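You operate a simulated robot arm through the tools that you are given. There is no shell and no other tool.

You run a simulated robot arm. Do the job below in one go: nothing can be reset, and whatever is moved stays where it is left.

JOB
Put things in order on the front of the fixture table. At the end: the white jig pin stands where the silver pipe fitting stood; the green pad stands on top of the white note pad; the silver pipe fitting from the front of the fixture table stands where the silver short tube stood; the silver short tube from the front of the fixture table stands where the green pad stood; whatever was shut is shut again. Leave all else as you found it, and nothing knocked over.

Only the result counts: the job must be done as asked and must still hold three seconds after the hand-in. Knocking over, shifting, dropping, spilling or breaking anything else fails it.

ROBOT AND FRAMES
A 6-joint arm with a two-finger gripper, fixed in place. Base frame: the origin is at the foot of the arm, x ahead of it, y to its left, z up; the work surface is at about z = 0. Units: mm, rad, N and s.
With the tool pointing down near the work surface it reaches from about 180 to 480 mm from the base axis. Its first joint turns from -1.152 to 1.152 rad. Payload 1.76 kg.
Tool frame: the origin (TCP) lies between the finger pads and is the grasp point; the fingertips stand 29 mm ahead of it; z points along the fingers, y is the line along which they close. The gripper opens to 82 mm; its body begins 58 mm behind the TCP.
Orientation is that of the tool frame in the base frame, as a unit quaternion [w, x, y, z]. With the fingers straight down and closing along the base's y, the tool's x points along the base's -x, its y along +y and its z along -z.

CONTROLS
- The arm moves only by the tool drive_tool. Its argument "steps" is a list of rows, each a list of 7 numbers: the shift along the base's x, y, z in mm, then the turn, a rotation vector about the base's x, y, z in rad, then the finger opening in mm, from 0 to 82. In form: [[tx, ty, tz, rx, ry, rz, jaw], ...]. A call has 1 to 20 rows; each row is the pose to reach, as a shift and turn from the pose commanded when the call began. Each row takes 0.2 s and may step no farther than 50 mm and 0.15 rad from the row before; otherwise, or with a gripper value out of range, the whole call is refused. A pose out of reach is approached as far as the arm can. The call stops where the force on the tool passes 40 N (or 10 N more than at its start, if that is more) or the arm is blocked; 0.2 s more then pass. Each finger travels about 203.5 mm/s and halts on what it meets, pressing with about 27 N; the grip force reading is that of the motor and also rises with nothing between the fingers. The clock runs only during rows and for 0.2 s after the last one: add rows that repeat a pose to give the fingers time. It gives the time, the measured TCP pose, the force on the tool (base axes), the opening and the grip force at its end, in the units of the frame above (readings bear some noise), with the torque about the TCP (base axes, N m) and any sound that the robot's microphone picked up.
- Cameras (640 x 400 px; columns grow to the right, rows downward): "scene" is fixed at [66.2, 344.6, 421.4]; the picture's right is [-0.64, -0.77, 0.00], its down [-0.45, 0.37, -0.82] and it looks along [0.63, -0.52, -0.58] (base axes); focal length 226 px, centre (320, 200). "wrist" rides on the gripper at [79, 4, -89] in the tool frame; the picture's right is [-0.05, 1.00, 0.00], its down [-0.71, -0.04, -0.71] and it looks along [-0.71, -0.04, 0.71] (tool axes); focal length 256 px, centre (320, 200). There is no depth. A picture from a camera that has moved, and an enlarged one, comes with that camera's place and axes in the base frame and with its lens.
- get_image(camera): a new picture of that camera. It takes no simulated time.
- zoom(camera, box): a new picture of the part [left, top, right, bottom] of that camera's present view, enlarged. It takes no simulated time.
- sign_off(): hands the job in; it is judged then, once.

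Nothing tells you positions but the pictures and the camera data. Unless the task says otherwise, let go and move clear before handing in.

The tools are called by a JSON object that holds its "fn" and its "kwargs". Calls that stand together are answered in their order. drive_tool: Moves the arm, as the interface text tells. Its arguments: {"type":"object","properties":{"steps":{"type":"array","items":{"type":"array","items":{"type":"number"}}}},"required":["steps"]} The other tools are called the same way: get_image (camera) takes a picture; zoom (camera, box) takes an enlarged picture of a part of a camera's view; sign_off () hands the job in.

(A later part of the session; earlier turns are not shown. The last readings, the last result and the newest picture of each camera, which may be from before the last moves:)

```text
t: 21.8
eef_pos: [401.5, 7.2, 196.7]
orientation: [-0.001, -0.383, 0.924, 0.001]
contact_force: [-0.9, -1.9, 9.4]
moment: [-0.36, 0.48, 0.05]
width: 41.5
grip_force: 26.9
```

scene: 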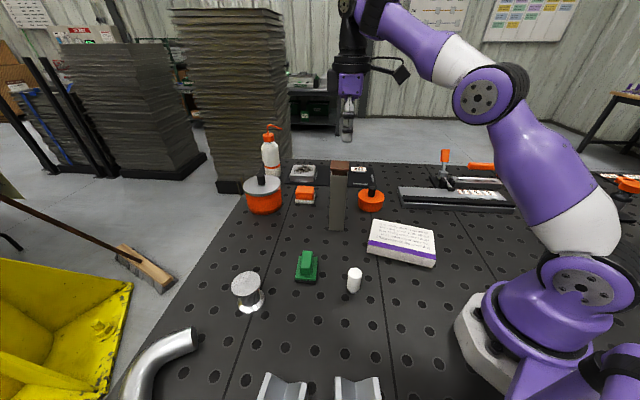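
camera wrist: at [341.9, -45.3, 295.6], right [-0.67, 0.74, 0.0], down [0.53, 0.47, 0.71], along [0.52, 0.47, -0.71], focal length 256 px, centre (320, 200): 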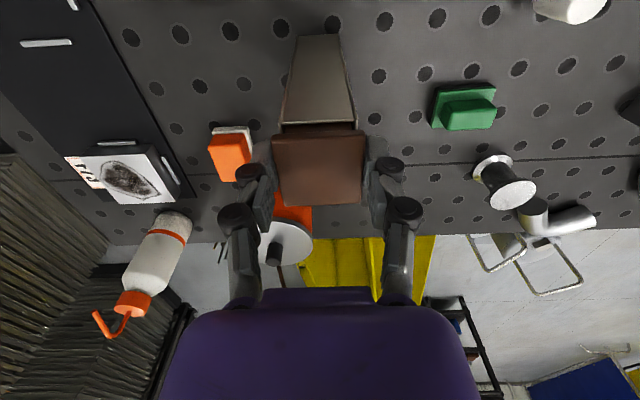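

It touches the table now. I'll ease off and open slowly, then check it stands as before.

{"fn": "drive_tool", "kwargs": {"steps": [[0, 0, 0.4, 0, 0, 0, 38], [0, 0, 0.4, 0, 0, 0, 41], [0, 0, 0.4, 0, 0, 0, 43], [0, 0, 0.4, 0, 0, 0, 46], [0, 0, 0.4, 0, 0, 0, 55], [0, 0, 0.4, 0, 0, 0, 70], [0, 0, 0.4, 0, 0, 0, 82], [0, 0, 0.4, 0, 0, 0, 82]]}}

{"fn": "zoom", "kwargs": {"camera": "scene", "box": [300, 140, 380, 240]}}

{"fn": "get_image", "kwargs": {"camera": "wrist"}}

```text
t: 23.6
eef_pos: [401.8, 7.9, 196.2]
orientation: [-0.001, -0.383, 0.924, 0.001]
contact_force: [-0.1, 0.2, 0.4]
moment: [-0.02, -0.01, -0.02]
width: 81.8
grip_force: 0.0
```

```text
4.00 times, centred on (340, 190) of scene
camera zoom: at [66.2, 344.6, 421.4], right [-0.64, -0.77, 0.0], down [-0.45, 0.37, -0.82], along [0.63, -0.52, -0.58], focal length 903 px, centre (240, 240)
```

zoom: 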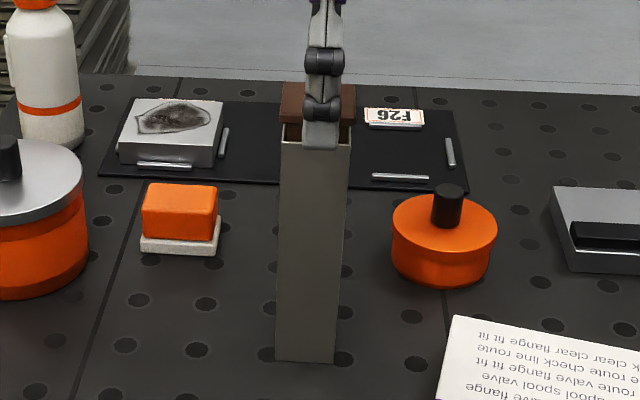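

```text
taken
camera wrist: at [341.8, -44.6, 286.9], right [-0.67, 0.74, 0.0], down [0.53, 0.47, 0.71], along [0.52, 0.47, -0.71], focal length 256 px, centre (320, 200)
```

wrist: 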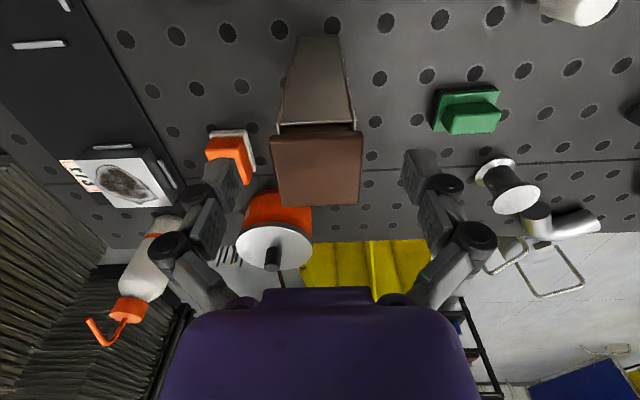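

The square piece is back as it was. Next I'll check the orange pot: rise, move over its knob and align.

{"fn": "drive_tool", "kwargs": {"steps": [[0, 0, 30, 0, 0, 0, 82], [0, 0, 60, 0, 0, 0, 82], [0, 0, 75, 0, 0, 0, 82], [1, -40, 75, 0, 0, 0, 82], [2, -85, 60, 0, 0, 0, 82], [3, -125, 30, 0, 0, 0, 82], [3.5, -144, -10, 0, 0, 0, 82], [3.5, -144, -50, 0, 0, 0, 82], [3.5, -144, -75, 0, 0, 0, 82], [3.5, -144, -75, 0, 0, 0, 82]]}}

{"fn": "get_image", "kwargs": {"camera": "wrist"}}

{"fn": "get_image", "kwargs": {"camera": "scene"}}

```text
t: 25.8
eef_pos: [404.5, -136.9, 120.1]
orientation: [-0.001, -0.383, 0.924, 0.001]
contact_force: [0.0, 0.1, 0.2]
moment: [-0.02, -0.01, 0.01]
width: 81.7
grip_force: 0.0
```

```text
taken
camera wrist: at [344.5, -188.6, 210.6], right [-0.67, 0.74, 0.0], down [0.53, 0.47, 0.71], along [0.52, 0.47, -0.71], focal length 256 px, centre (320, 200)
```

wrist: 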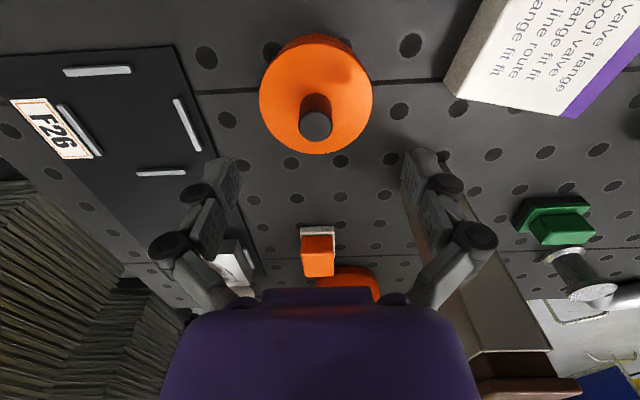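

```text
taken
```

scene: 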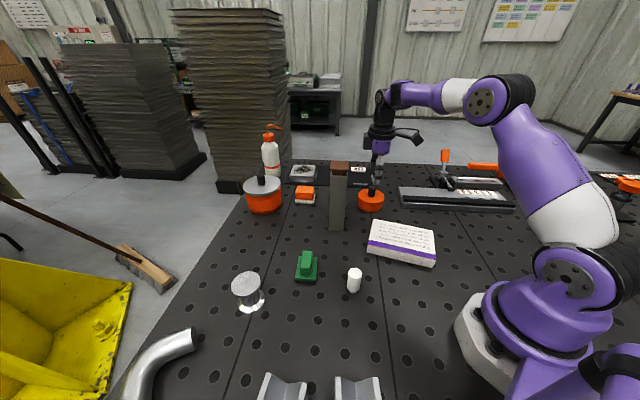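

The knob is nearly centred; I'll shift about 1.5 mm, lower around it and close gently.

{"fn": "drive_tool", "kwargs": {"steps": [[1, -1, -20, 0, 0, 0, 70], [1, -1, -40, 0, 0, 0, 60], [1, -1, -52, 0, 0, 0, 50], [1, -1, -52, 0, 0, 0, 40], [1, -1, -52, 0, 0, 0, 32], [1, -1, -52, 0, 0, 0, 27], [1, -1, -52, 0, 0, 0, 24], [1, -1, -52, 0, 0, 0, 22], [1, -1, -52, 0, 0, 0, 20], [1, -1, -52, 0, 0, 0, 18]]}}

{"fn": "get_image", "kwargs": {"camera": "wrist"}}

```text
t: 28.0
eef_pos: [405.1, -137.6, 70.5]
orientation: [-0.001, -0.383, 0.924, 0.001]
contact_force: [-0.6, 0.0, 1.0]
moment: [0.02, 0.05, 0.01]
width: 20.4
grip_force: 26.8
heard: snap
```

```text
taken
camera wrist: at [346.1, -189.7, 159.6], right [-0.67, 0.74, 0.0], down [0.53, 0.47, 0.71], along [0.52, 0.47, -0.71], focal length 256 px, centre (320, 200)
```

wrist: 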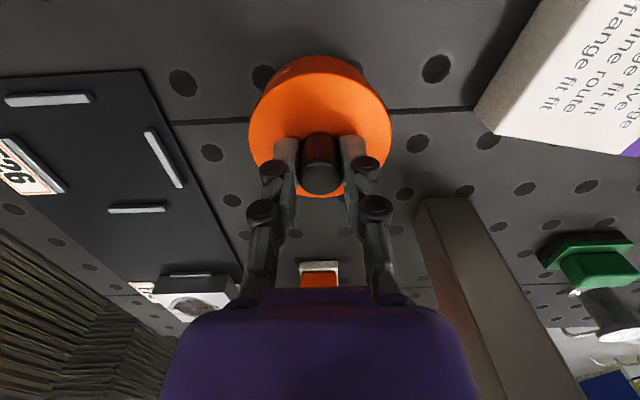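

I'm holding the knob and heard a snap. I'll lift a few millimetres and watch whether the lid comes free.

{"fn": "drive_tool", "kwargs": {"steps": [[0, 0, 1.5, 0, 0, 0, 16], [0, 0, 3, 0, 0, 0, 16], [0, 0, 5, 0, 0, 0, 16], [0, 0, 5, 0, 0, 0, 16]]}}

{"fn": "zoom", "kwargs": {"camera": "scene", "box": [340, 160, 404, 224]}}

{"fn": "get_image", "kwargs": {"camera": "wrist"}}

```text
t: 29.0
eef_pos: [405.4, -137.5, 75.1]
orientation: [-0.002, -0.382, 0.924, 0.002]
contact_force: [-0.3, 0.9, -1.0]
moment: [0.01, -0.03, 0.02]
width: 20.6
grip_force: 27.1
```

```text
6.25 times, centred on (372, 192) of scene
camera zoom: at [66.2, 344.6, 421.4], right [-0.64, -0.77, 0.0], down [-0.45, 0.37, -0.82], along [0.63, -0.52, -0.58], focal length 1410 px, centre (-5, 250)
```

zoom: 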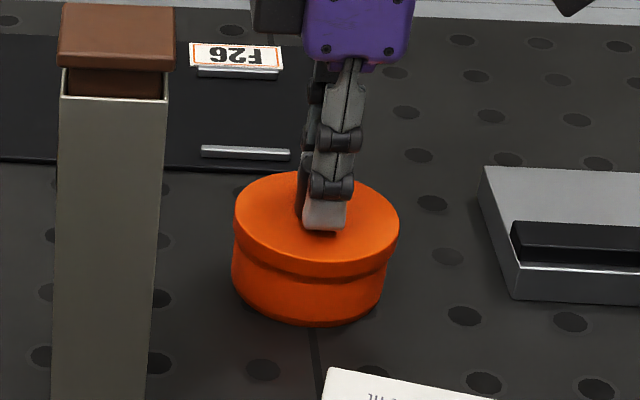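

```text
taken
camera wrist: at [346.1, -189.9, 164.8], right [-0.67, 0.74, 0.0], down [0.53, 0.47, 0.71], along [0.52, 0.47, -0.71], focal length 256 px, centre (320, 200)
```

wrist: 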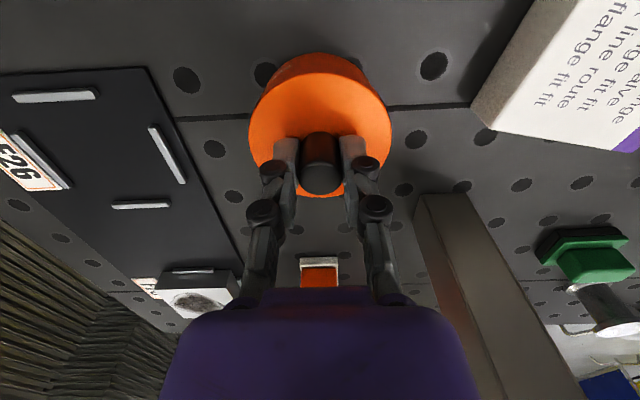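

The lid is lifting off the pot. I'll raise it clear and look inside with the fixed camera.

{"fn": "drive_tool", "kwargs": {"steps": [[0, 0, 10, 0, 0, 0, 16], [0, 0, 20, 0, 0, 0, 16], [0, 0, 35, 0, 0, 0, 16], [0, 0, 55, 0, 0, 0, 16], [0, 0, 70, 0, 0, 0, 16], [0, 0, 70, 0, 0, 0, 16]]}}

{"fn": "zoom", "kwargs": {"camera": "scene", "box": [340, 160, 404, 224]}}

{"fn": "get_image", "kwargs": {"camera": "wrist"}}

```text
t: 30.4
eef_pos: [405.3, -137.6, 145.6]
orientation: [-0.001, -0.383, 0.924, 0.001]
contact_force: [0.4, -0.4, 0.2]
moment: [0.0, -0.01, 0.0]
width: 20.6
grip_force: 26.8
```

```text
6.25 times, centred on (372, 192) of scene
camera zoom: at [66.2, 344.6, 421.4], right [-0.64, -0.77, 0.0], down [-0.45, 0.37, -0.82], along [0.63, -0.52, -0.58], focal length 1410 px, centre (-5, 250)
```

zoom: 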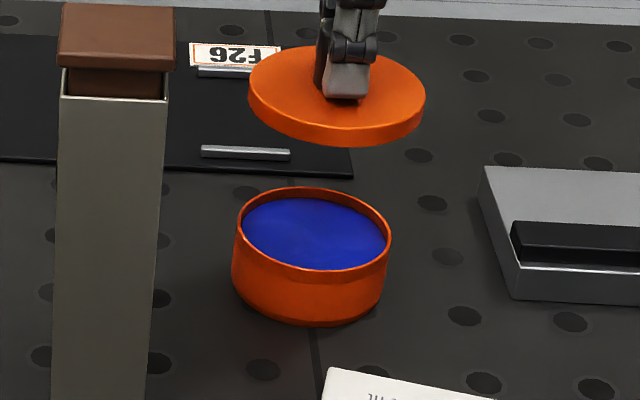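

```text
taken
camera wrist: at [346.1, -189.8, 235.6], right [-0.67, 0.74, 0.0], down [0.53, 0.47, 0.71], along [0.52, 0.47, -0.71], focal length 256 px, centre (320, 200)
```

wrist: 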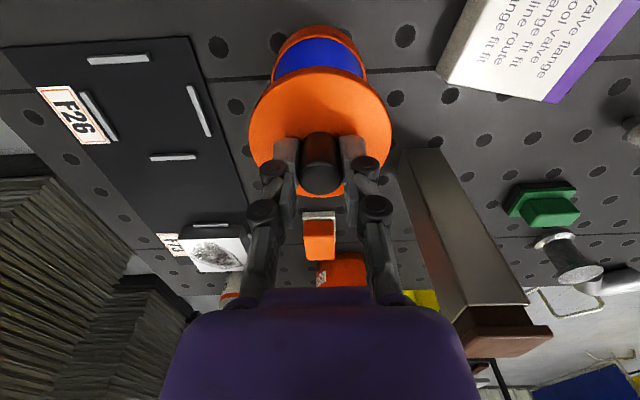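

The pot only holds blue paste, so there's no tube there. I'll put the lid straight back down and seat it.

{"fn": "drive_tool", "kwargs": {"steps": [[0, 0, -15, 0, 0, 0, 16], [0, 0, -30, 0, 0, 0, 16], [0, 0, -45, 0, 0, 0, 16], [0, 0, -57, 0, 0, 0, 16], [0, 0, -64, 0, 0, 0, 16], [0, 0, -68, 0, 0, 0, 16], [0, 0, -70, 0, 0, 0, 16], [0, 0, -72, 0, 0, 0, 16], [0, 0, -73.5, 0, 0, 0, 16], [0, 0, -75, 0, 0, 0, 16], [0, 0, -75, 0, 0, 0, 16]]}}

{"fn": "zoom", "kwargs": {"camera": "scene", "box": [340, 160, 404, 224]}}

```text
t: 32.8
eef_pos: [405.2, -137.8, 68.8]
orientation: [-0.001, -0.383, 0.924, 0.001]
contact_force: [0.2, 0.0, -0.1]
moment: [-0.05, 0.0, -0.06]
width: 20.6
grip_force: 27.1
```

```text
6.25 times, centred on (372, 192) of scene
camera zoom: at [66.2, 344.6, 421.4], right [-0.64, -0.77, 0.0], down [-0.45, 0.37, -0.82], along [0.63, -0.52, -0.58], focal length 1410 px, centre (-5, 250)
```

zoom: 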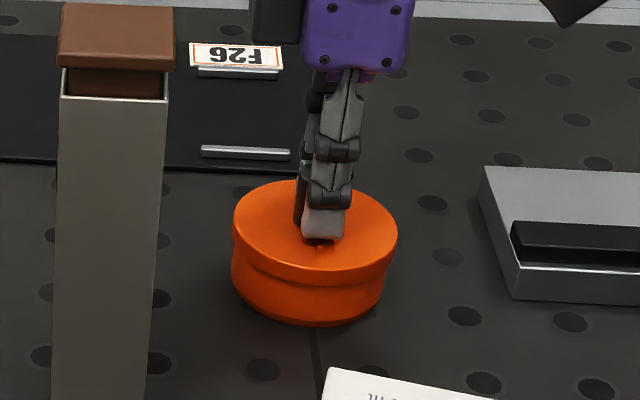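

{"fn": "drive_tool", "kwargs": {"steps": [[0, 0, -0.7, 0, 0, 0, 16], [0, 0, -1.4, 0, 0, 0, 16], [0, 0, -1.4, 0, 0, 0, 16]]}}

```text
t: 33.6
eef_pos: [405.4, -138.9, 68.8]
orientation: [0.0, -0.383, 0.924, -0.001]
contact_force: [-6.0, -2.3, 27.0]
moment: [-0.09, 0.23, 0.05]
width: 20.4
grip_force: 27.5
heard: snap
```

The lid snapped shut. I'll release the knob and rise straight up.

{"fn": "drive_tool", "kwargs": {"steps": [[0, 0, 0.5, 0, 0, 0, 20], [0, 0, 0.7, 0, 0, 0, 24], [0, 0, 0.7, 0, 0, 0, 32], [0, 0, 0.7, 0, 0, 0, 50], [0, 0, 20, 0, 0, 0, 60], [0, 0, 50, 0, 0, 0, 70], [0, 0, 50, 0, 0, 0, 70]]}}

{"fn": "zoom", "kwargs": {"camera": "scene", "box": [347, 178, 395, 218]}}

{"fn": "get_image", "kwargs": {"camera": "wrist"}}

```text
t: 35.2
eef_pos: [406.4, -137.5, 118.4]
orientation: [-0.001, -0.383, 0.924, 0.001]
contact_force: [-0.4, -0.3, 0.3]
moment: [-0.01, 0.02, -0.02]
width: 69.9
grip_force: 0.0
```

```text
10.00 times, centred on (371, 198) of scene
camera zoom: at [66.2, 344.6, 421.4], right [-0.64, -0.77, 0.0], down [-0.45, 0.37, -0.82], along [0.63, -0.52, -0.58], focal length 2256 px, centre (-190, 220)
```

zoom: 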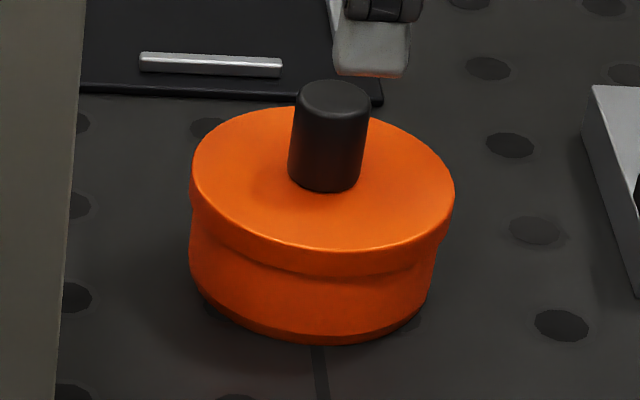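

```text
taken
camera wrist: at [346.6, -189.9, 209.5], right [-0.67, 0.74, 0.0], down [0.53, 0.47, 0.71], along [0.52, 0.47, -0.71], focal length 256 px, centre (320, 200)
```

wrist: 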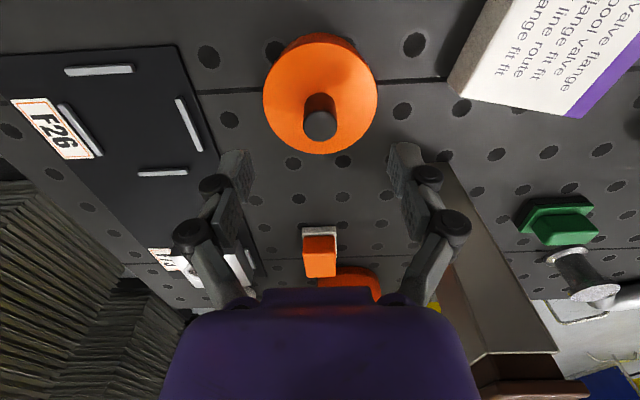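

The pot is shut and unchanged. I'll scan the rest of the table at high zoom for any silver tube I may have missed.

{"fn": "zoom", "kwargs": {"camera": "scene", "box": [500, 130, 620, 240]}}

{"fn": "zoom", "kwargs": {"camera": "scene", "box": [230, 140, 330, 220]}}

{"fn": "zoom", "kwargs": {"camera": "scene", "box": [420, 200, 560, 300]}}

{"fn": "zoom", "kwargs": {"camera": "scene", "box": [380, 280, 540, 400]}}

```text
3.64 times, centred on (560, 185) of scene
camera zoom: at [66.2, 344.6, 421.4], right [-0.64, -0.77, 0.0], down [-0.45, 0.37, -0.82], along [0.63, -0.52, -0.58], focal length 821 px, centre (-553, 254)
```

zoom: 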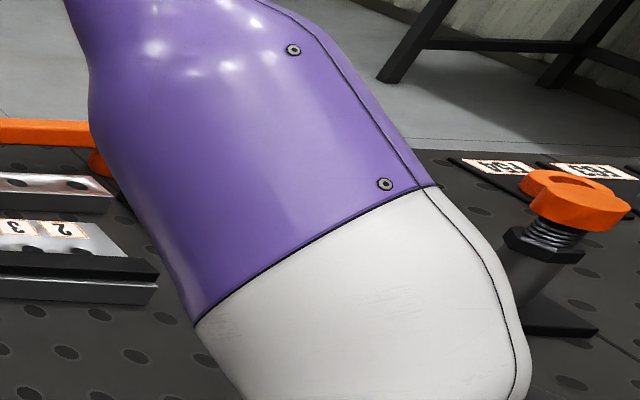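

```text
5.00 times, centred on (280, 180) of scene
camera zoom: at [66.2, 344.6, 421.4], right [-0.64, -0.77, 0.0], down [-0.45, 0.37, -0.82], along [0.63, -0.52, -0.58], focal length 1128 px, centre (520, 300)
```

zoom: 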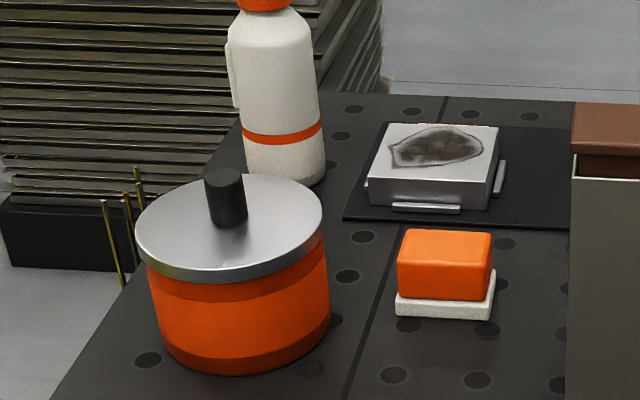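

```text
4.00 times, centred on (490, 250) of scene
camera zoom: at [66.2, 344.6, 421.4], right [-0.64, -0.77, 0.0], down [-0.45, 0.37, -0.82], along [0.63, -0.52, -0.58], focal length 903 px, centre (-360, 0)
```

zoom: 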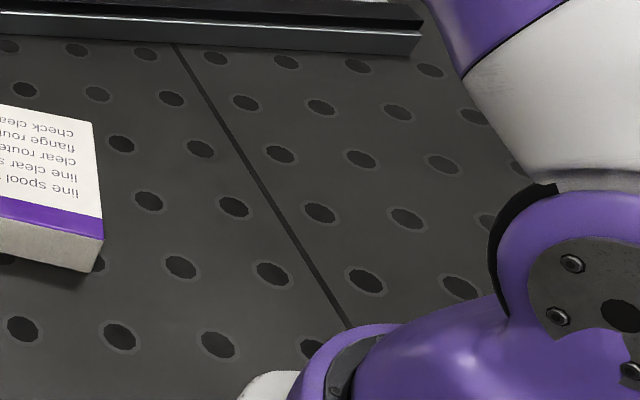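

```text
3.33 times, centred on (460, 340) of scene
camera zoom: at [66.2, 344.6, 421.4], right [-0.64, -0.77, 0.0], down [-0.45, 0.37, -0.82], along [0.63, -0.52, -0.58], focal length 752 px, centre (-147, -267)
```

zoom: 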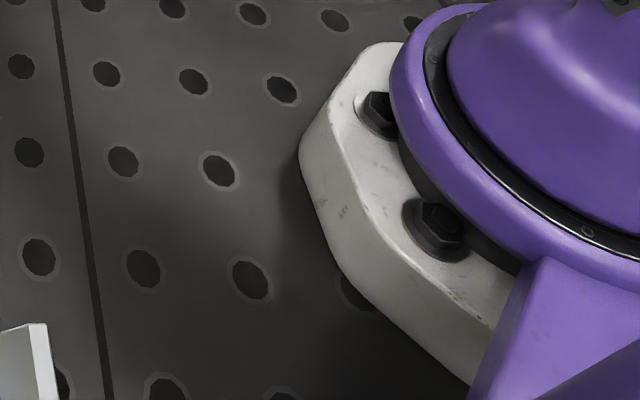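

There are more trays and a clamp on the right beyond the robot. I'll turn the wrist to look along the right-hand side of the table.

{"fn": "drive_tool", "kwargs": {"steps": [[0, 0, 35, 0, 0, 0, 70], [0, 0, 70, 0, 0, -0.1, 70], [-10, -10, 110, 0, 0, -0.24, 70], [-20, -20, 140, 0, 0, -0.38, 70], [-35, -30, 152, 0, 0, -0.52, 70], [-50, -40, 152, 0, 0, -0.66, 70], [-65, -50, 152, 0, 0, -0.8, 70], [-80, -60, 152, 0, 0, -0.94, 70], [-95, -70, 152, 0, 0, -1.08, 70], [-110, -80, 152, 0, 0, -1.22, 70], [-125, -90, 152, 0, 0, -1.36, 70], [-135, -100, 152, 0, 0, -1.5, 70], [-140, -110, 152, 0, 0, -1.64, 70], [-146, -112, 152, 0, 0, -1.78, 70], [-146, -112, 152, 0, 0, -1.92, 70], [-146, -112, 152, 0, 0, -1.92, 70]]}}

{"fn": "get_image", "kwargs": {"camera": "wrist"}}

{"fn": "get_image", "kwargs": {"camera": "scene"}}

```text
t: 38.6
eef_pos: [259.2, -250.3, 269.8]
orientation: [0.0, 0.538, 0.843, 0.001]
contact_force: [0.0, -0.4, 0.1]
moment: [-0.01, -0.01, -0.02]
width: 70.3
grip_force: 0.1
```

```text
taken
camera wrist: at [229.3, -175.3, 360.4], right [0.93, 0.37, 0.0], down [0.26, -0.66, 0.71], along [0.26, -0.65, -0.71], focal length 256 px, centre (320, 200)
```

wrist: 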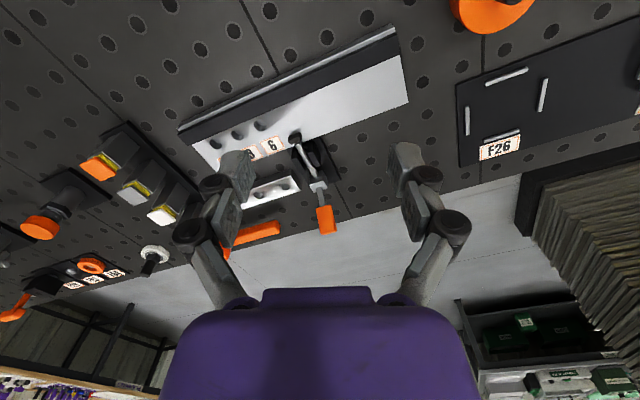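

```text
taken
```

scene: 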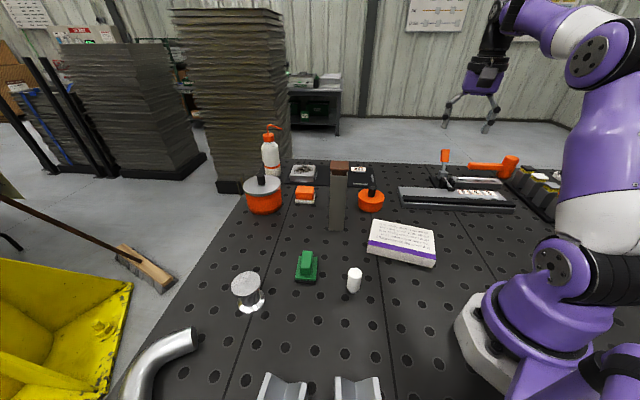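

{"fn": "zoom", "kwargs": {"camera": "wrist", "box": [0, 100, 220, 330]}}

{"fn": "zoom", "kwargs": {"camera": "wrist", "box": [0, 0, 320, 200]}}

```text
1.74 times, centred on (110, 215) of wrist
camera zoom: at [229.3, -175.3, 360.4], right [0.93, 0.37, 0.0], down [0.26, -0.66, 0.71], along [0.26, -0.65, -0.71], focal length 445 px, centre (685, 174)
```

zoom: 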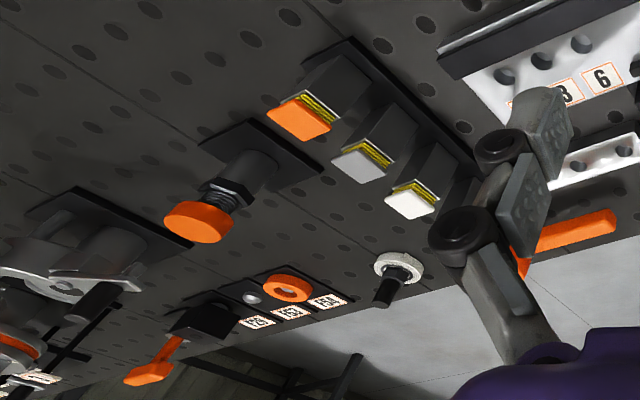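

```text
2.00 times, centred on (160, 100) of wrist
camera zoom: at [229.3, -175.3, 360.4], right [0.93, 0.37, 0.0], down [0.26, -0.66, 0.71], along [0.26, -0.65, -0.71], focal length 512 px, centre (640, 400)
```

zoom: 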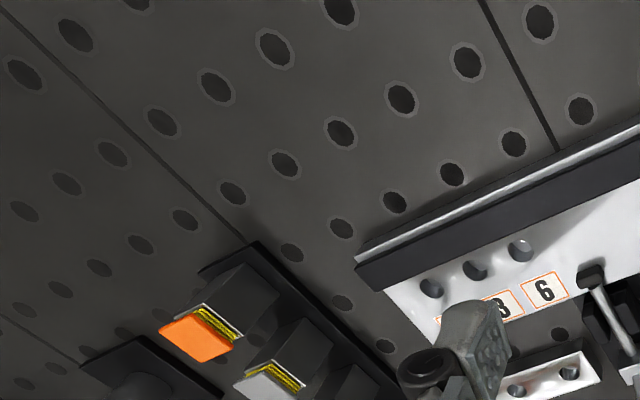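

I've now seen the whole reachable area. The only silver pieces within reach are the flanged spool (pipe fitting) at about (344, 290) and the upright square metal tube at about (402, 10). The bends and V-blocks are out of reach, so I take that square tube as the "short tube". First, the green pad goes onto the note pad; I'll move over the green pad to measure it.

{"fn": "drive_tool", "kwargs": {"steps": [[5, 45, 0, 0, 0, 0.05, 82], [10, 90, 0, 0, 0, 0.1, 82], [15, 135, 0, 0, 0, 0.15, 82], [20, 180, 0, 0, 0, 0.2, 82], [25, 225, 0, 0, 0, 0.25, 82], [35, 270, 0, 0, 0, 0.3, 82], [45, 315, 0, 0, 0, 0.35, 82], [55, 355, 0, 0, 0, 0.35, 82], [63, 390, 0, 0, 0, 0.35, 82], [69, 416, 0, 0, 0, 0.35, 82], [69, 416, -40, 0, 0, 0.35, 82], [69, 416, -80, 0, 0, 0.35, 82], [69, 416, -100, 0, 0, 0.35, 82], [69, 416, -100, 0, 0, 0.35, 82]]}}

{"fn": "get_image", "kwargs": {"camera": "wrist"}}

{"fn": "get_image", "kwargs": {"camera": "scene"}}

```text
t: 41.6
eef_pos: [329.3, 165.7, 168.3]
orientation: [-0.001, 0.382, 0.924, 0.001]
contact_force: [0.3, -0.6, 0.2]
moment: [-0.02, 0.03, -0.02]
width: 82.0
grip_force: 0.1
```

```text
taken
camera wrist: at [275.1, 226.0, 259.1], right [0.74, 0.67, 0.0], down [0.47, -0.53, 0.71], along [0.47, -0.52, -0.71], focal length 256 px, centre (320, 200)
```

wrist: 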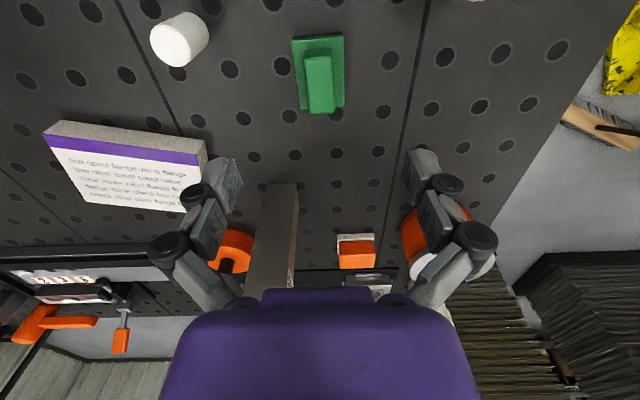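

```text
taken
```

scene: 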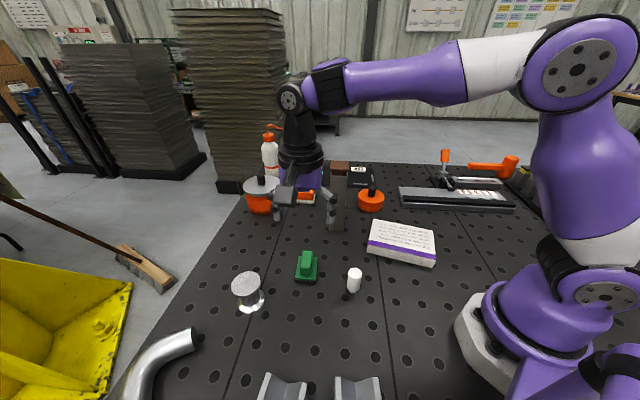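

{"fn": "zoom", "kwargs": {"camera": "wrist", "box": [270, 20, 370, 130]}}

{"fn": "zoom", "kwargs": {"camera": "wrist", "box": [220, 170, 320, 300]}}

{"fn": "zoom", "kwargs": {"camera": "wrist", "box": [30, 100, 220, 220]}}

```text
3.64 times, centred on (320, 75) of wrist
camera zoom: at [275.1, 226.0, 259.1], right [0.74, 0.67, 0.0], down [0.47, -0.53, 0.71], along [0.47, -0.52, -0.71], focal length 931 px, centre (320, 654)
```

zoom: 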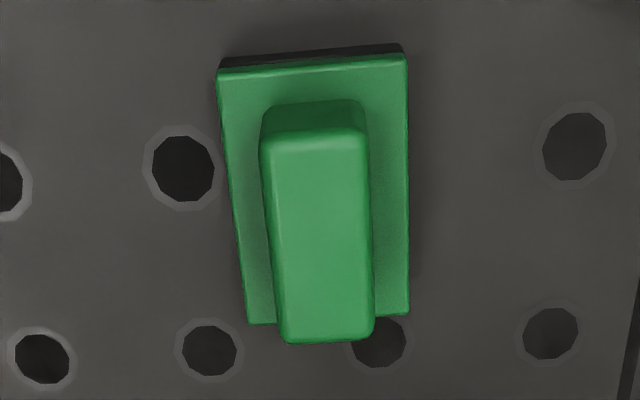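

```text
3.08 times, centred on (270, 235) of wrist
camera zoom: at [275.1, 226.0, 259.1], right [0.74, 0.67, 0.0], down [0.47, -0.53, 0.71], along [0.47, -0.52, -0.71], focal length 788 px, centre (474, 92)
```

zoom: 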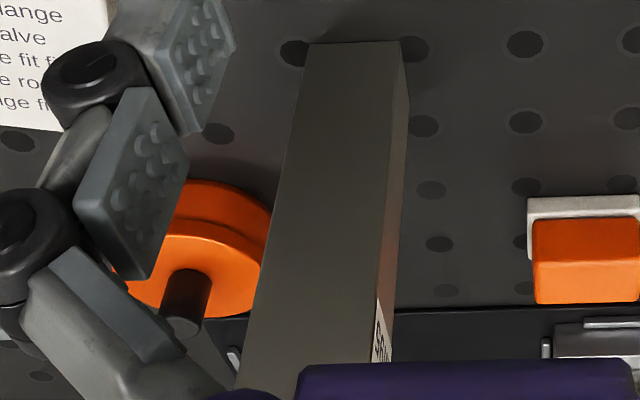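

```text
3.33 times, centred on (125, 160) of wrist
camera zoom: at [275.1, 226.0, 259.1], right [0.74, 0.67, 0.0], down [0.47, -0.53, 0.71], along [0.47, -0.52, -0.71], focal length 853 px, centre (970, 333)
```

zoom: 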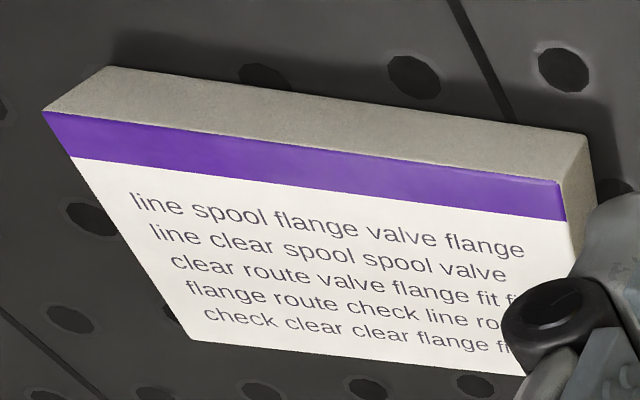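

The square tube carries a label on a face I haven't seen. I'll move round to read it before going further.

{"fn": "drive_tool", "kwargs": {"steps": [[10, 0, 20, 0, 0, -0.13, 82], [20, 0, 40, 0, 0, -0.26, 82], [30, -5, 50, 0, 0, -0.39, 82], [40, -10, 50, 0, 0, -0.52, 82], [50, -15, 50, 0, 0, -0.65, 82], [55, -20, 50, 0, 0, -0.785, 82], [60, -20, 50, 0, 0, -0.9, 82], [60, -20, 50, 0, 0, -0.9, 82]]}}

{"fn": "get_image", "kwargs": {"camera": "wrist"}}

```text
t: 43.4
eef_pos: [388.0, 145.1, 220.6]
orientation: [0.0, 0.746, 0.666, 0.002]
contact_force: [0.2, -0.1, -0.1]
moment: [0.0, -0.01, -0.01]
width: 82.1
grip_force: 0.0
```

```text
taken
camera wrist: at [401.1, 225.6, 310.5], right [0.99, -0.17, 0.0], down [-0.12, -0.7, 0.71], along [-0.12, -0.7, -0.71], focal length 256 px, centre (320, 200)
```

wrist: 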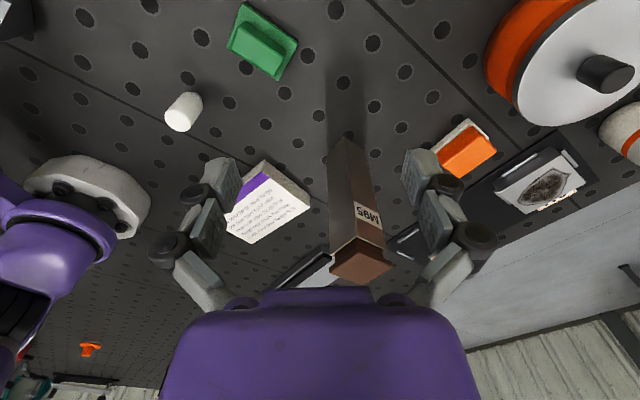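

{"fn": "zoom", "kwargs": {"camera": "wrist", "box": [320, 180, 400, 290]}}

{"fn": "zoom", "kwargs": {"camera": "wrist", "box": [340, 190, 400, 240]}}

```text
3.64 times, centred on (360, 235) of wrist
camera zoom: at [401.1, 225.6, 310.5], right [0.99, -0.17, 0.0], down [-0.12, -0.7, 0.71], along [-0.12, -0.7, -0.71], focal length 931 px, centre (174, 73)
```

zoom: 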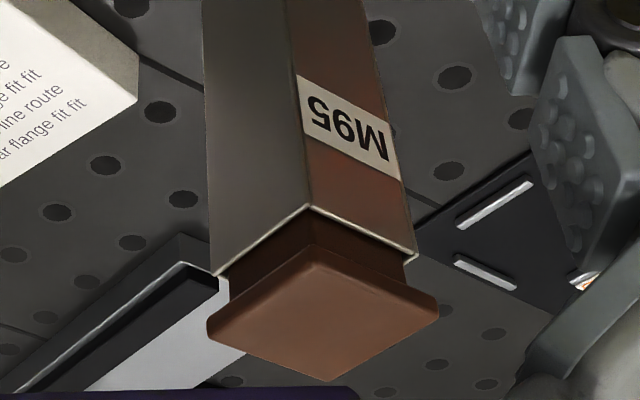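

```text
8.00 times, centred on (370, 215) of wrist
camera zoom: at [401.1, 225.6, 310.5], right [0.99, -0.17, 0.0], down [-0.12, -0.7, 0.71], along [-0.12, -0.7, -0.71], focal length 2048 px, centre (-80, 80)
```

zoom: 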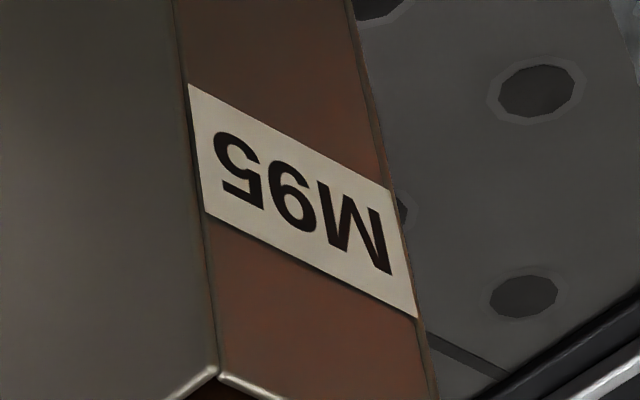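

The label just reads "M95". I'll now take a close look at the spool itself, in case it is really two parts stacked.

{"fn": "drive_tool", "kwargs": {"steps": [[-10, 20, 0, 0, 0, 0.13, 82], [-20, 40, 0, 0, 0, 0.26, 82], [-30, 60, 0, 0, 0, 0.39, 82], [-40, 80, 0, 0, 0, 0.52, 82], [-50, 100, 0, 0, 0, 0.65, 82], [-55, 120, -10, 0, 0, 0.78, 82], [-58, 130, -30, 0, 0, 0.9, 82], [-58, 130, -50, 0, 0, 0.9, 82], [-58, 130, -60, 0, 0, 0.9, 82], [-58, 130, -60, 0, 0, 0.9, 82]]}}

{"fn": "get_image", "kwargs": {"camera": "wrist"}}

{"fn": "get_image", "kwargs": {"camera": "scene"}}

```text
t: 45.6
eef_pos: [330.8, 275.1, 159.5]
orientation: [0.0, 0.382, 0.924, 0.003]
contact_force: [0.3, 0.2, 0.3]
moment: [0.01, 0.03, -0.02]
width: 81.7
grip_force: 0.1
```

```text
taken
camera wrist: at [276.6, 335.6, 250.1], right [0.74, 0.67, 0.0], down [0.47, -0.53, 0.71], along [0.47, -0.52, -0.71], focal length 256 px, centre (320, 200)
```

wrist: 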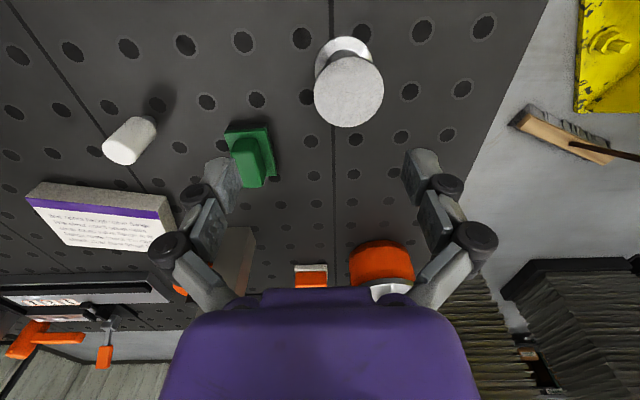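

```text
taken
```

scene: 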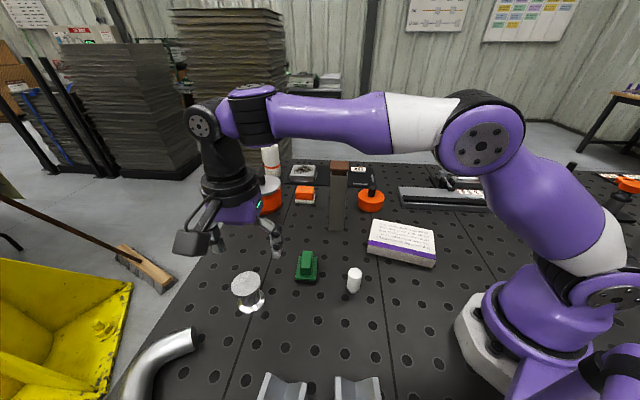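

{"fn": "zoom", "kwargs": {"camera": "wrist", "box": [300, 20, 400, 140]}}

{"fn": "zoom", "kwargs": {"camera": "wrist", "box": [80, 90, 200, 180]}}

```text
3.33 times, centred on (350, 80) of wrist
camera zoom: at [276.6, 335.6, 250.1], right [0.74, 0.67, 0.0], down [0.47, -0.53, 0.71], along [0.47, -0.52, -0.71], focal length 853 px, centre (220, 600)
```

zoom: 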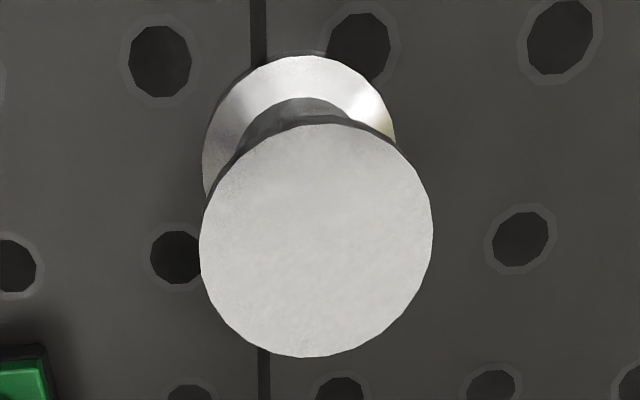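

```text
4.44 times, centred on (140, 135) of wrist
camera zoom: at [276.6, 335.6, 250.1], right [0.74, 0.67, 0.0], down [0.47, -0.53, 0.71], along [0.47, -0.52, -0.71], focal length 1138 px, centre (1120, 489)
```

zoom: 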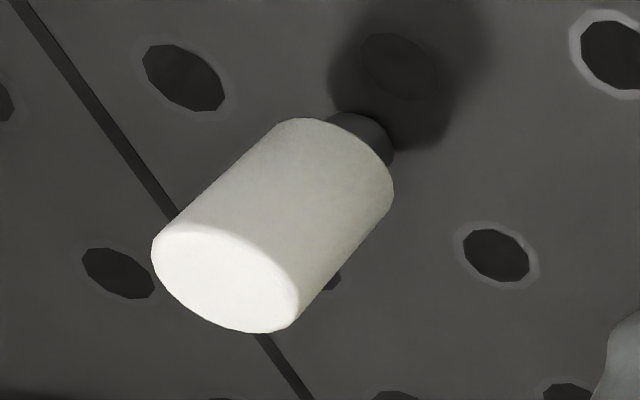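

The spool is a single part, and the white pin is a plain post with a narrower foot. That leaves exactly five free pieces matching the five names, with the square metal tube as the short tube. I'll begin with the green pad: move over its handle and go down around it.

{"fn": "drive_tool", "kwargs": {"steps": [[-0.5, -45, 0, 0, 0, 0, 82], [-1, -90, 0, 0, 0, 0, 82], [-1.5, -109.3, 0, 0, 0, 0, 70], [-1.5, -109.3, -30, 0, 0, 0, 60], [-1.5, -109.3, -60, 0, 0, 0, 60], [-1.5, -109.3, -80, 0, 0, 0, 60], [-1.5, -109.3, -80, 0, 0, 0, 60]]}}

{"fn": "get_image", "kwargs": {"camera": "wrist"}}

```text
t: 47.2
eef_pos: [328.8, 166.7, 81.2]
orientation: [0.0, 0.381, 0.924, 0.002]
contact_force: [0.0, -0.1, 0.7]
moment: [0.01, -0.03, 0.03]
width: 59.8
grip_force: 0.0
```

```text
taken
camera wrist: at [275.0, 227.1, 170.7], right [0.74, 0.67, 0.0], down [0.47, -0.53, 0.71], along [0.47, -0.52, -0.71], focal length 256 px, centre (320, 200)
```

wrist: 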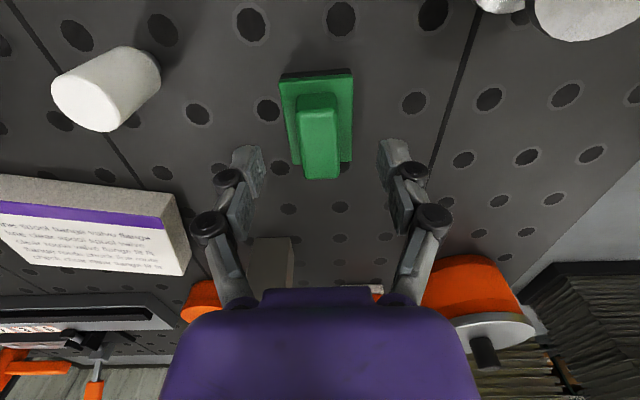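

Aligned. I'll lower to grip height and close on the handle.

{"fn": "drive_tool", "kwargs": {"steps": [[0, 0, -15, 0, 0, 0, 50], [0, 0, -27, 0, 0, 0, 45], [0, 0, -31, 0, 0, 0, 38], [0, 0, -31, 0, 0, 0, 32], [0, 0, -31, 0, 0, 0, 28], [0, 0, -31, 0, 0, 0, 25], [0, 0, -31, 0, 0, 0, 22], [0, 0, -31, 0, 0, 0, 20], [0, 0, -31, 0, 0, 0, 18]]}}

{"fn": "get_image", "kwargs": {"camera": "wrist"}}

```text
t: 49.2
eef_pos: [329.5, 166.5, 48.8]
orientation: [0.0, 0.382, 0.924, 0.002]
contact_force: [0.1, 0.4, 0.6]
moment: [0.0, -0.02, -0.01]
width: 23.1
grip_force: 26.9
```

```text
taken
camera wrist: at [275.0, 226.8, 139.2], right [0.74, 0.67, 0.0], down [0.47, -0.53, 0.71], along [0.47, -0.52, -0.71], focal length 256 px, centre (320, 200)
```

wrist: 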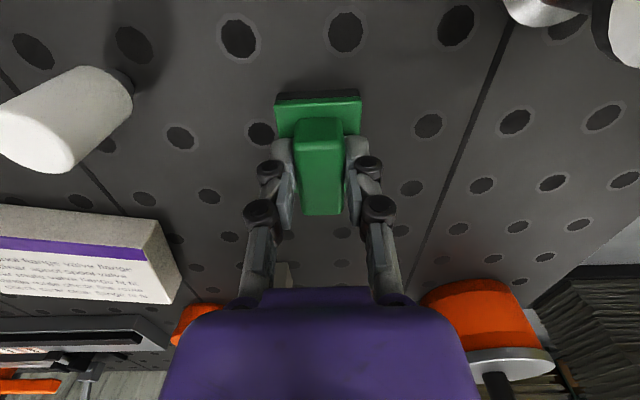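

The green pad is held at 23 mm. I'll lift it, carry it over the note pad (centre about (242, −60), 28 mm thick) and stop just above.

{"fn": "drive_tool", "kwargs": {"steps": [[0, 0, 10, 0, 0, 0, 18], [0, 0, 40, 0, 0, 0, 18], [0, 0, 75, 0, 0, 0, 18], [-14, -38, 85, 0, 0, 0, 18], [-28, -76, 85, 0, 0, 0, 18], [-43, -114, 85, 0, 0, 0, 18], [-58, -152, 85, 0, 0, 0, 18], [-72, -190, 85, 0, 0, 0, 18], [-87.5, -226.5, 85, 0, 0, 0, 18], [-87.5, -226.5, 65, 0, 0, 0, 18], [-87.5, -226.5, 50, 0, 0, 0, 18], [-87.5, -226.5, 50, 0, 0, 0, 18]]}}

{"fn": "get_image", "kwargs": {"camera": "wrist"}}

{"fn": "get_image", "kwargs": {"camera": "scene"}}

```text
t: 51.8
eef_pos: [241.1, -59.2, 97.9]
orientation: [0.0, 0.382, 0.924, 0.002]
contact_force: [0.4, 0.9, -1.2]
moment: [0.01, 0.02, -0.03]
width: 22.8
grip_force: 26.8
```

```text
taken
camera wrist: at [187.8, 0.4, 189.8], right [0.74, 0.67, 0.0], down [0.47, -0.53, 0.71], along [0.47, -0.52, -0.71], focal length 256 px, centre (320, 200)
```

wrist: 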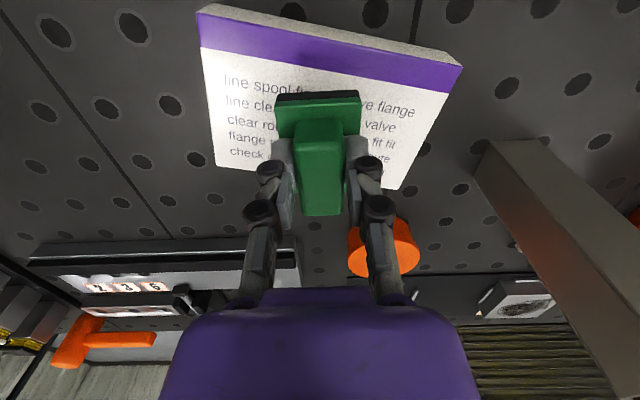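

```text
taken
```

scene: 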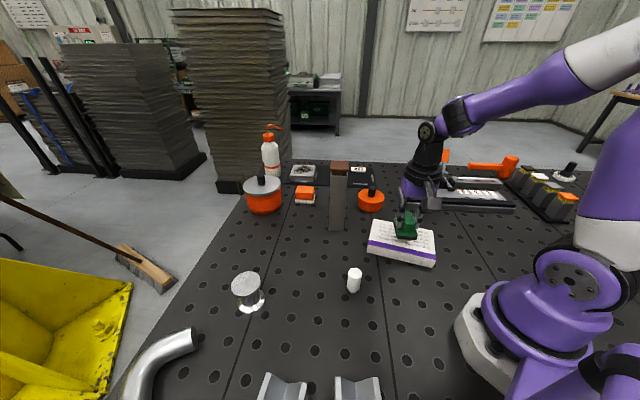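

Well centred over the note pad. I'll lower slowly until it touches.

{"fn": "drive_tool", "kwargs": {"steps": [[0, 0, -8, 0, 0, 0, 18], [0, 0, -14, 0, 0, 0, 18], [0, 0, -17, 0, 0, 0, 18], [0, 0, -19, 0, 0, 0, 18], [0, 0, -20, 0, 0, 0, 18], [0, 0, -20, 0, 0, 0, 18]]}}

{"fn": "zoom", "kwargs": {"camera": "scene", "box": [350, 190, 460, 280]}}

```text
t: 53.2
eef_pos: [241.1, -60.8, 80.4]
orientation: [-0.001, 0.381, 0.924, 0.001]
contact_force: [0.5, 0.0, -0.7]
moment: [0.02, -0.02, -0.02]
width: 22.9
grip_force: 27.5
```

```text
4.44 times, centred on (405, 235) of scene
camera zoom: at [66.2, 344.6, 421.4], right [-0.64, -0.77, 0.0], down [-0.45, 0.37, -0.82], along [0.63, -0.52, -0.58], focal length 1003 px, centre (-58, 44)
```

zoom: 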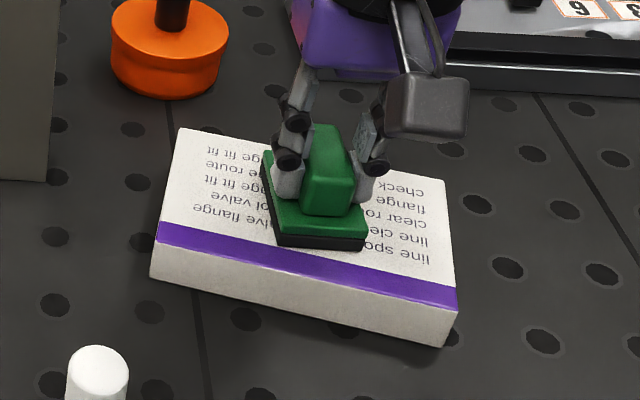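

{"fn": "drive_tool", "kwargs": {"steps": [[0, 0, -1, 0, 0, 0, 18], [0, 0, -2, 0, 0, 0, 18], [0, 0, -2, 0, 0, 0, 18]]}}

```text
t: 54.0
eef_pos: [241.4, -60.4, 76.9]
orientation: [0.001, 0.382, 0.924, 0.002]
contact_force: [-4.3, 2.1, 31.5]
moment: [0.08, 0.14, -0.03]
width: 23.3
grip_force: 27.0
```

It's down firmly. I'll ease off and release, then rise.

{"fn": "drive_tool", "kwargs": {"steps": [[0, 0, 0.8, 0, 0, 0, 18], [0, 0, 1.0, 0, 0, 0, 23], [0, 0, 1.0, 0, 0, 0, 26], [0, 0, 1.0, 0, 0, 0, 32], [0, 0, 1.0, 0, 0, 0, 42], [0, 0, 20, 0, 0, 0, 45], [0, 0, 50, 0, 0, 0, 60], [0, 0, 90, 0, 0, 0, 82], [0, 0, 90, 0, 0, 0, 82]]}}

{"fn": "zoom", "kwargs": {"camera": "scene", "box": [350, 190, 460, 280]}}

{"fn": "get_image", "kwargs": {"camera": "wrist"}}

```text
t: 56.0
eef_pos: [243.1, -60.3, 166.7]
orientation: [0.0, 0.382, 0.924, 0.002]
contact_force: [-0.4, -0.2, 0.1]
moment: [-0.03, 0.01, 0.01]
width: 82.1
grip_force: 0.0
```

```text
4.44 times, centred on (405, 235) of scene
camera zoom: at [66.2, 344.6, 421.4], right [-0.64, -0.77, 0.0], down [-0.45, 0.37, -0.82], along [0.63, -0.52, -0.58], focal length 1003 px, centre (-58, 44)
```

zoom: 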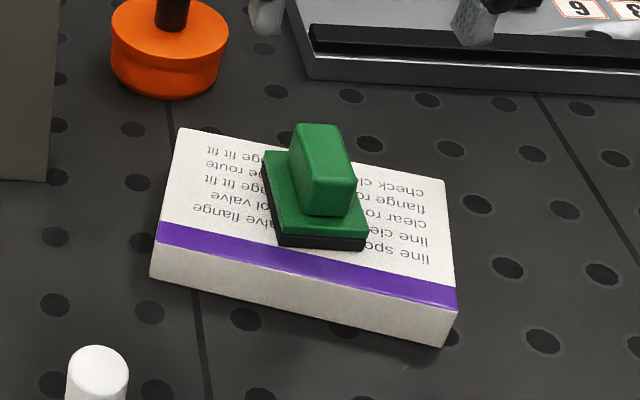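

```text
taken
camera wrist: at [187.8, 0.7, 257.3], right [0.74, 0.67, 0.0], down [0.47, -0.53, 0.71], along [0.47, -0.52, -0.71], focal length 256 px, centre (320, 200)
```

wrist: 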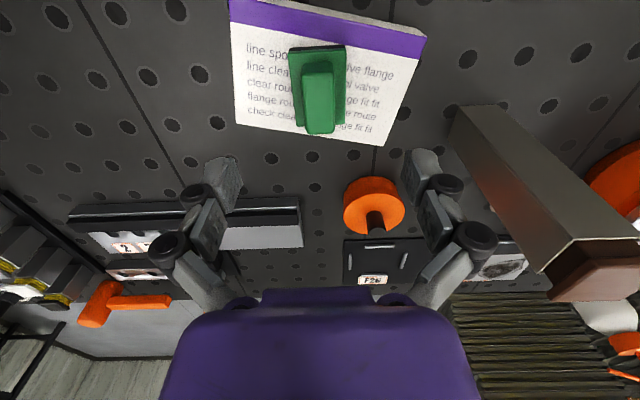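

The green pad sits on the note pad. I'll take one more close look at the square tube before moving it.

{"fn": "zoom", "kwargs": {"camera": "wrist", "box": [440, 90, 640, 310]}}

{"fn": "zoom", "kwargs": {"camera": "scene", "box": [310, 150, 370, 240]}}

```text
1.82 times, centred on (540, 200) of wrist
camera zoom: at [187.8, 0.7, 257.3], right [0.74, 0.67, 0.0], down [0.47, -0.53, 0.71], along [0.47, -0.52, -0.71], focal length 465 px, centre (-80, 200)
```

zoom: 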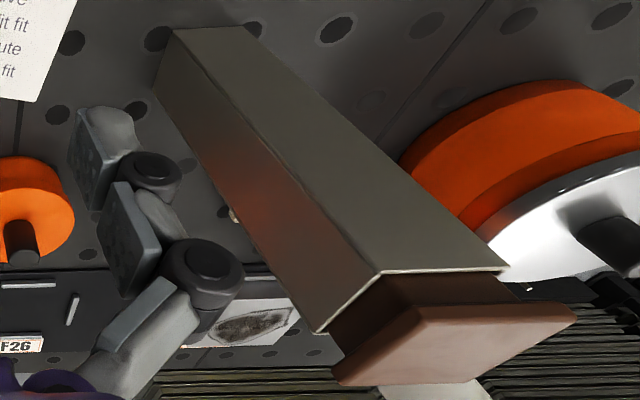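

```text
4.44 times, centred on (340, 195) of scene
camera zoom: at [66.2, 344.6, 421.4], right [-0.64, -0.77, 0.0], down [-0.45, 0.37, -0.82], along [0.63, -0.52, -0.58], focal length 1003 px, centre (231, 222)
```

zoom: 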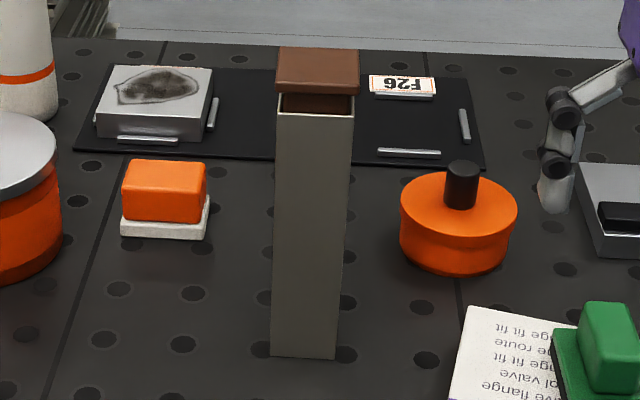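

The tube's faces reflect the orange pot, so it is bare metal with a brown end cap. I'll go up and over to it, turning the gripper to match its 45° faces.

{"fn": "drive_tool", "kwargs": {"steps": [[0, 0, 40, 0, 0, 0, 82], [0, 0, 80, 0, 0, 0.1, 82], [5, 0, 107, 0, 0, 0.24, 82], [20, 5, 107, 0, 0, 0.38, 82], [35, 10, 107, 0, 0, 0.52, 82], [50, 15, 107, 0, 0, 0.66, 82], [65, 20, 107, 0, 0, 0.8, 82], [80, 25, 107, 0, 0, 0.94, 82], [95, 30, 107, 0, 0, 1.08, 82], [110, 38, 107, 0, 0, 1.22, 82], [125, 46, 107, 0, 0, 1.36, 82], [140, 55, 107, 0, 0, 1.5, 82], [158, 67.5, 107, 0, 0, 1.57, 82], [158, 67.5, 107, 0, 0, 1.57, 82]]}}

{"fn": "get_image", "kwargs": {"camera": "wrist"}}

```text
t: 59.0
eef_pos: [400.9, 8.4, 274.4]
orientation: [-0.001, -0.384, 0.924, 0.001]
contact_force: [-1.4, -0.1, -0.7]
moment: [-0.04, -0.03, -0.01]
width: 82.0
grip_force: 0.1
```

```text
taken
camera wrist: at [340.7, -44.6, 364.4], right [-0.67, 0.74, 0.0], down [0.53, 0.47, 0.71], along [0.52, 0.47, -0.71], focal length 256 px, centre (320, 200)
```

wrist: 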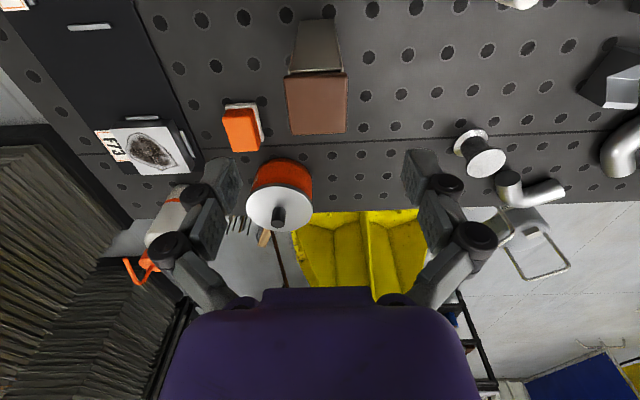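

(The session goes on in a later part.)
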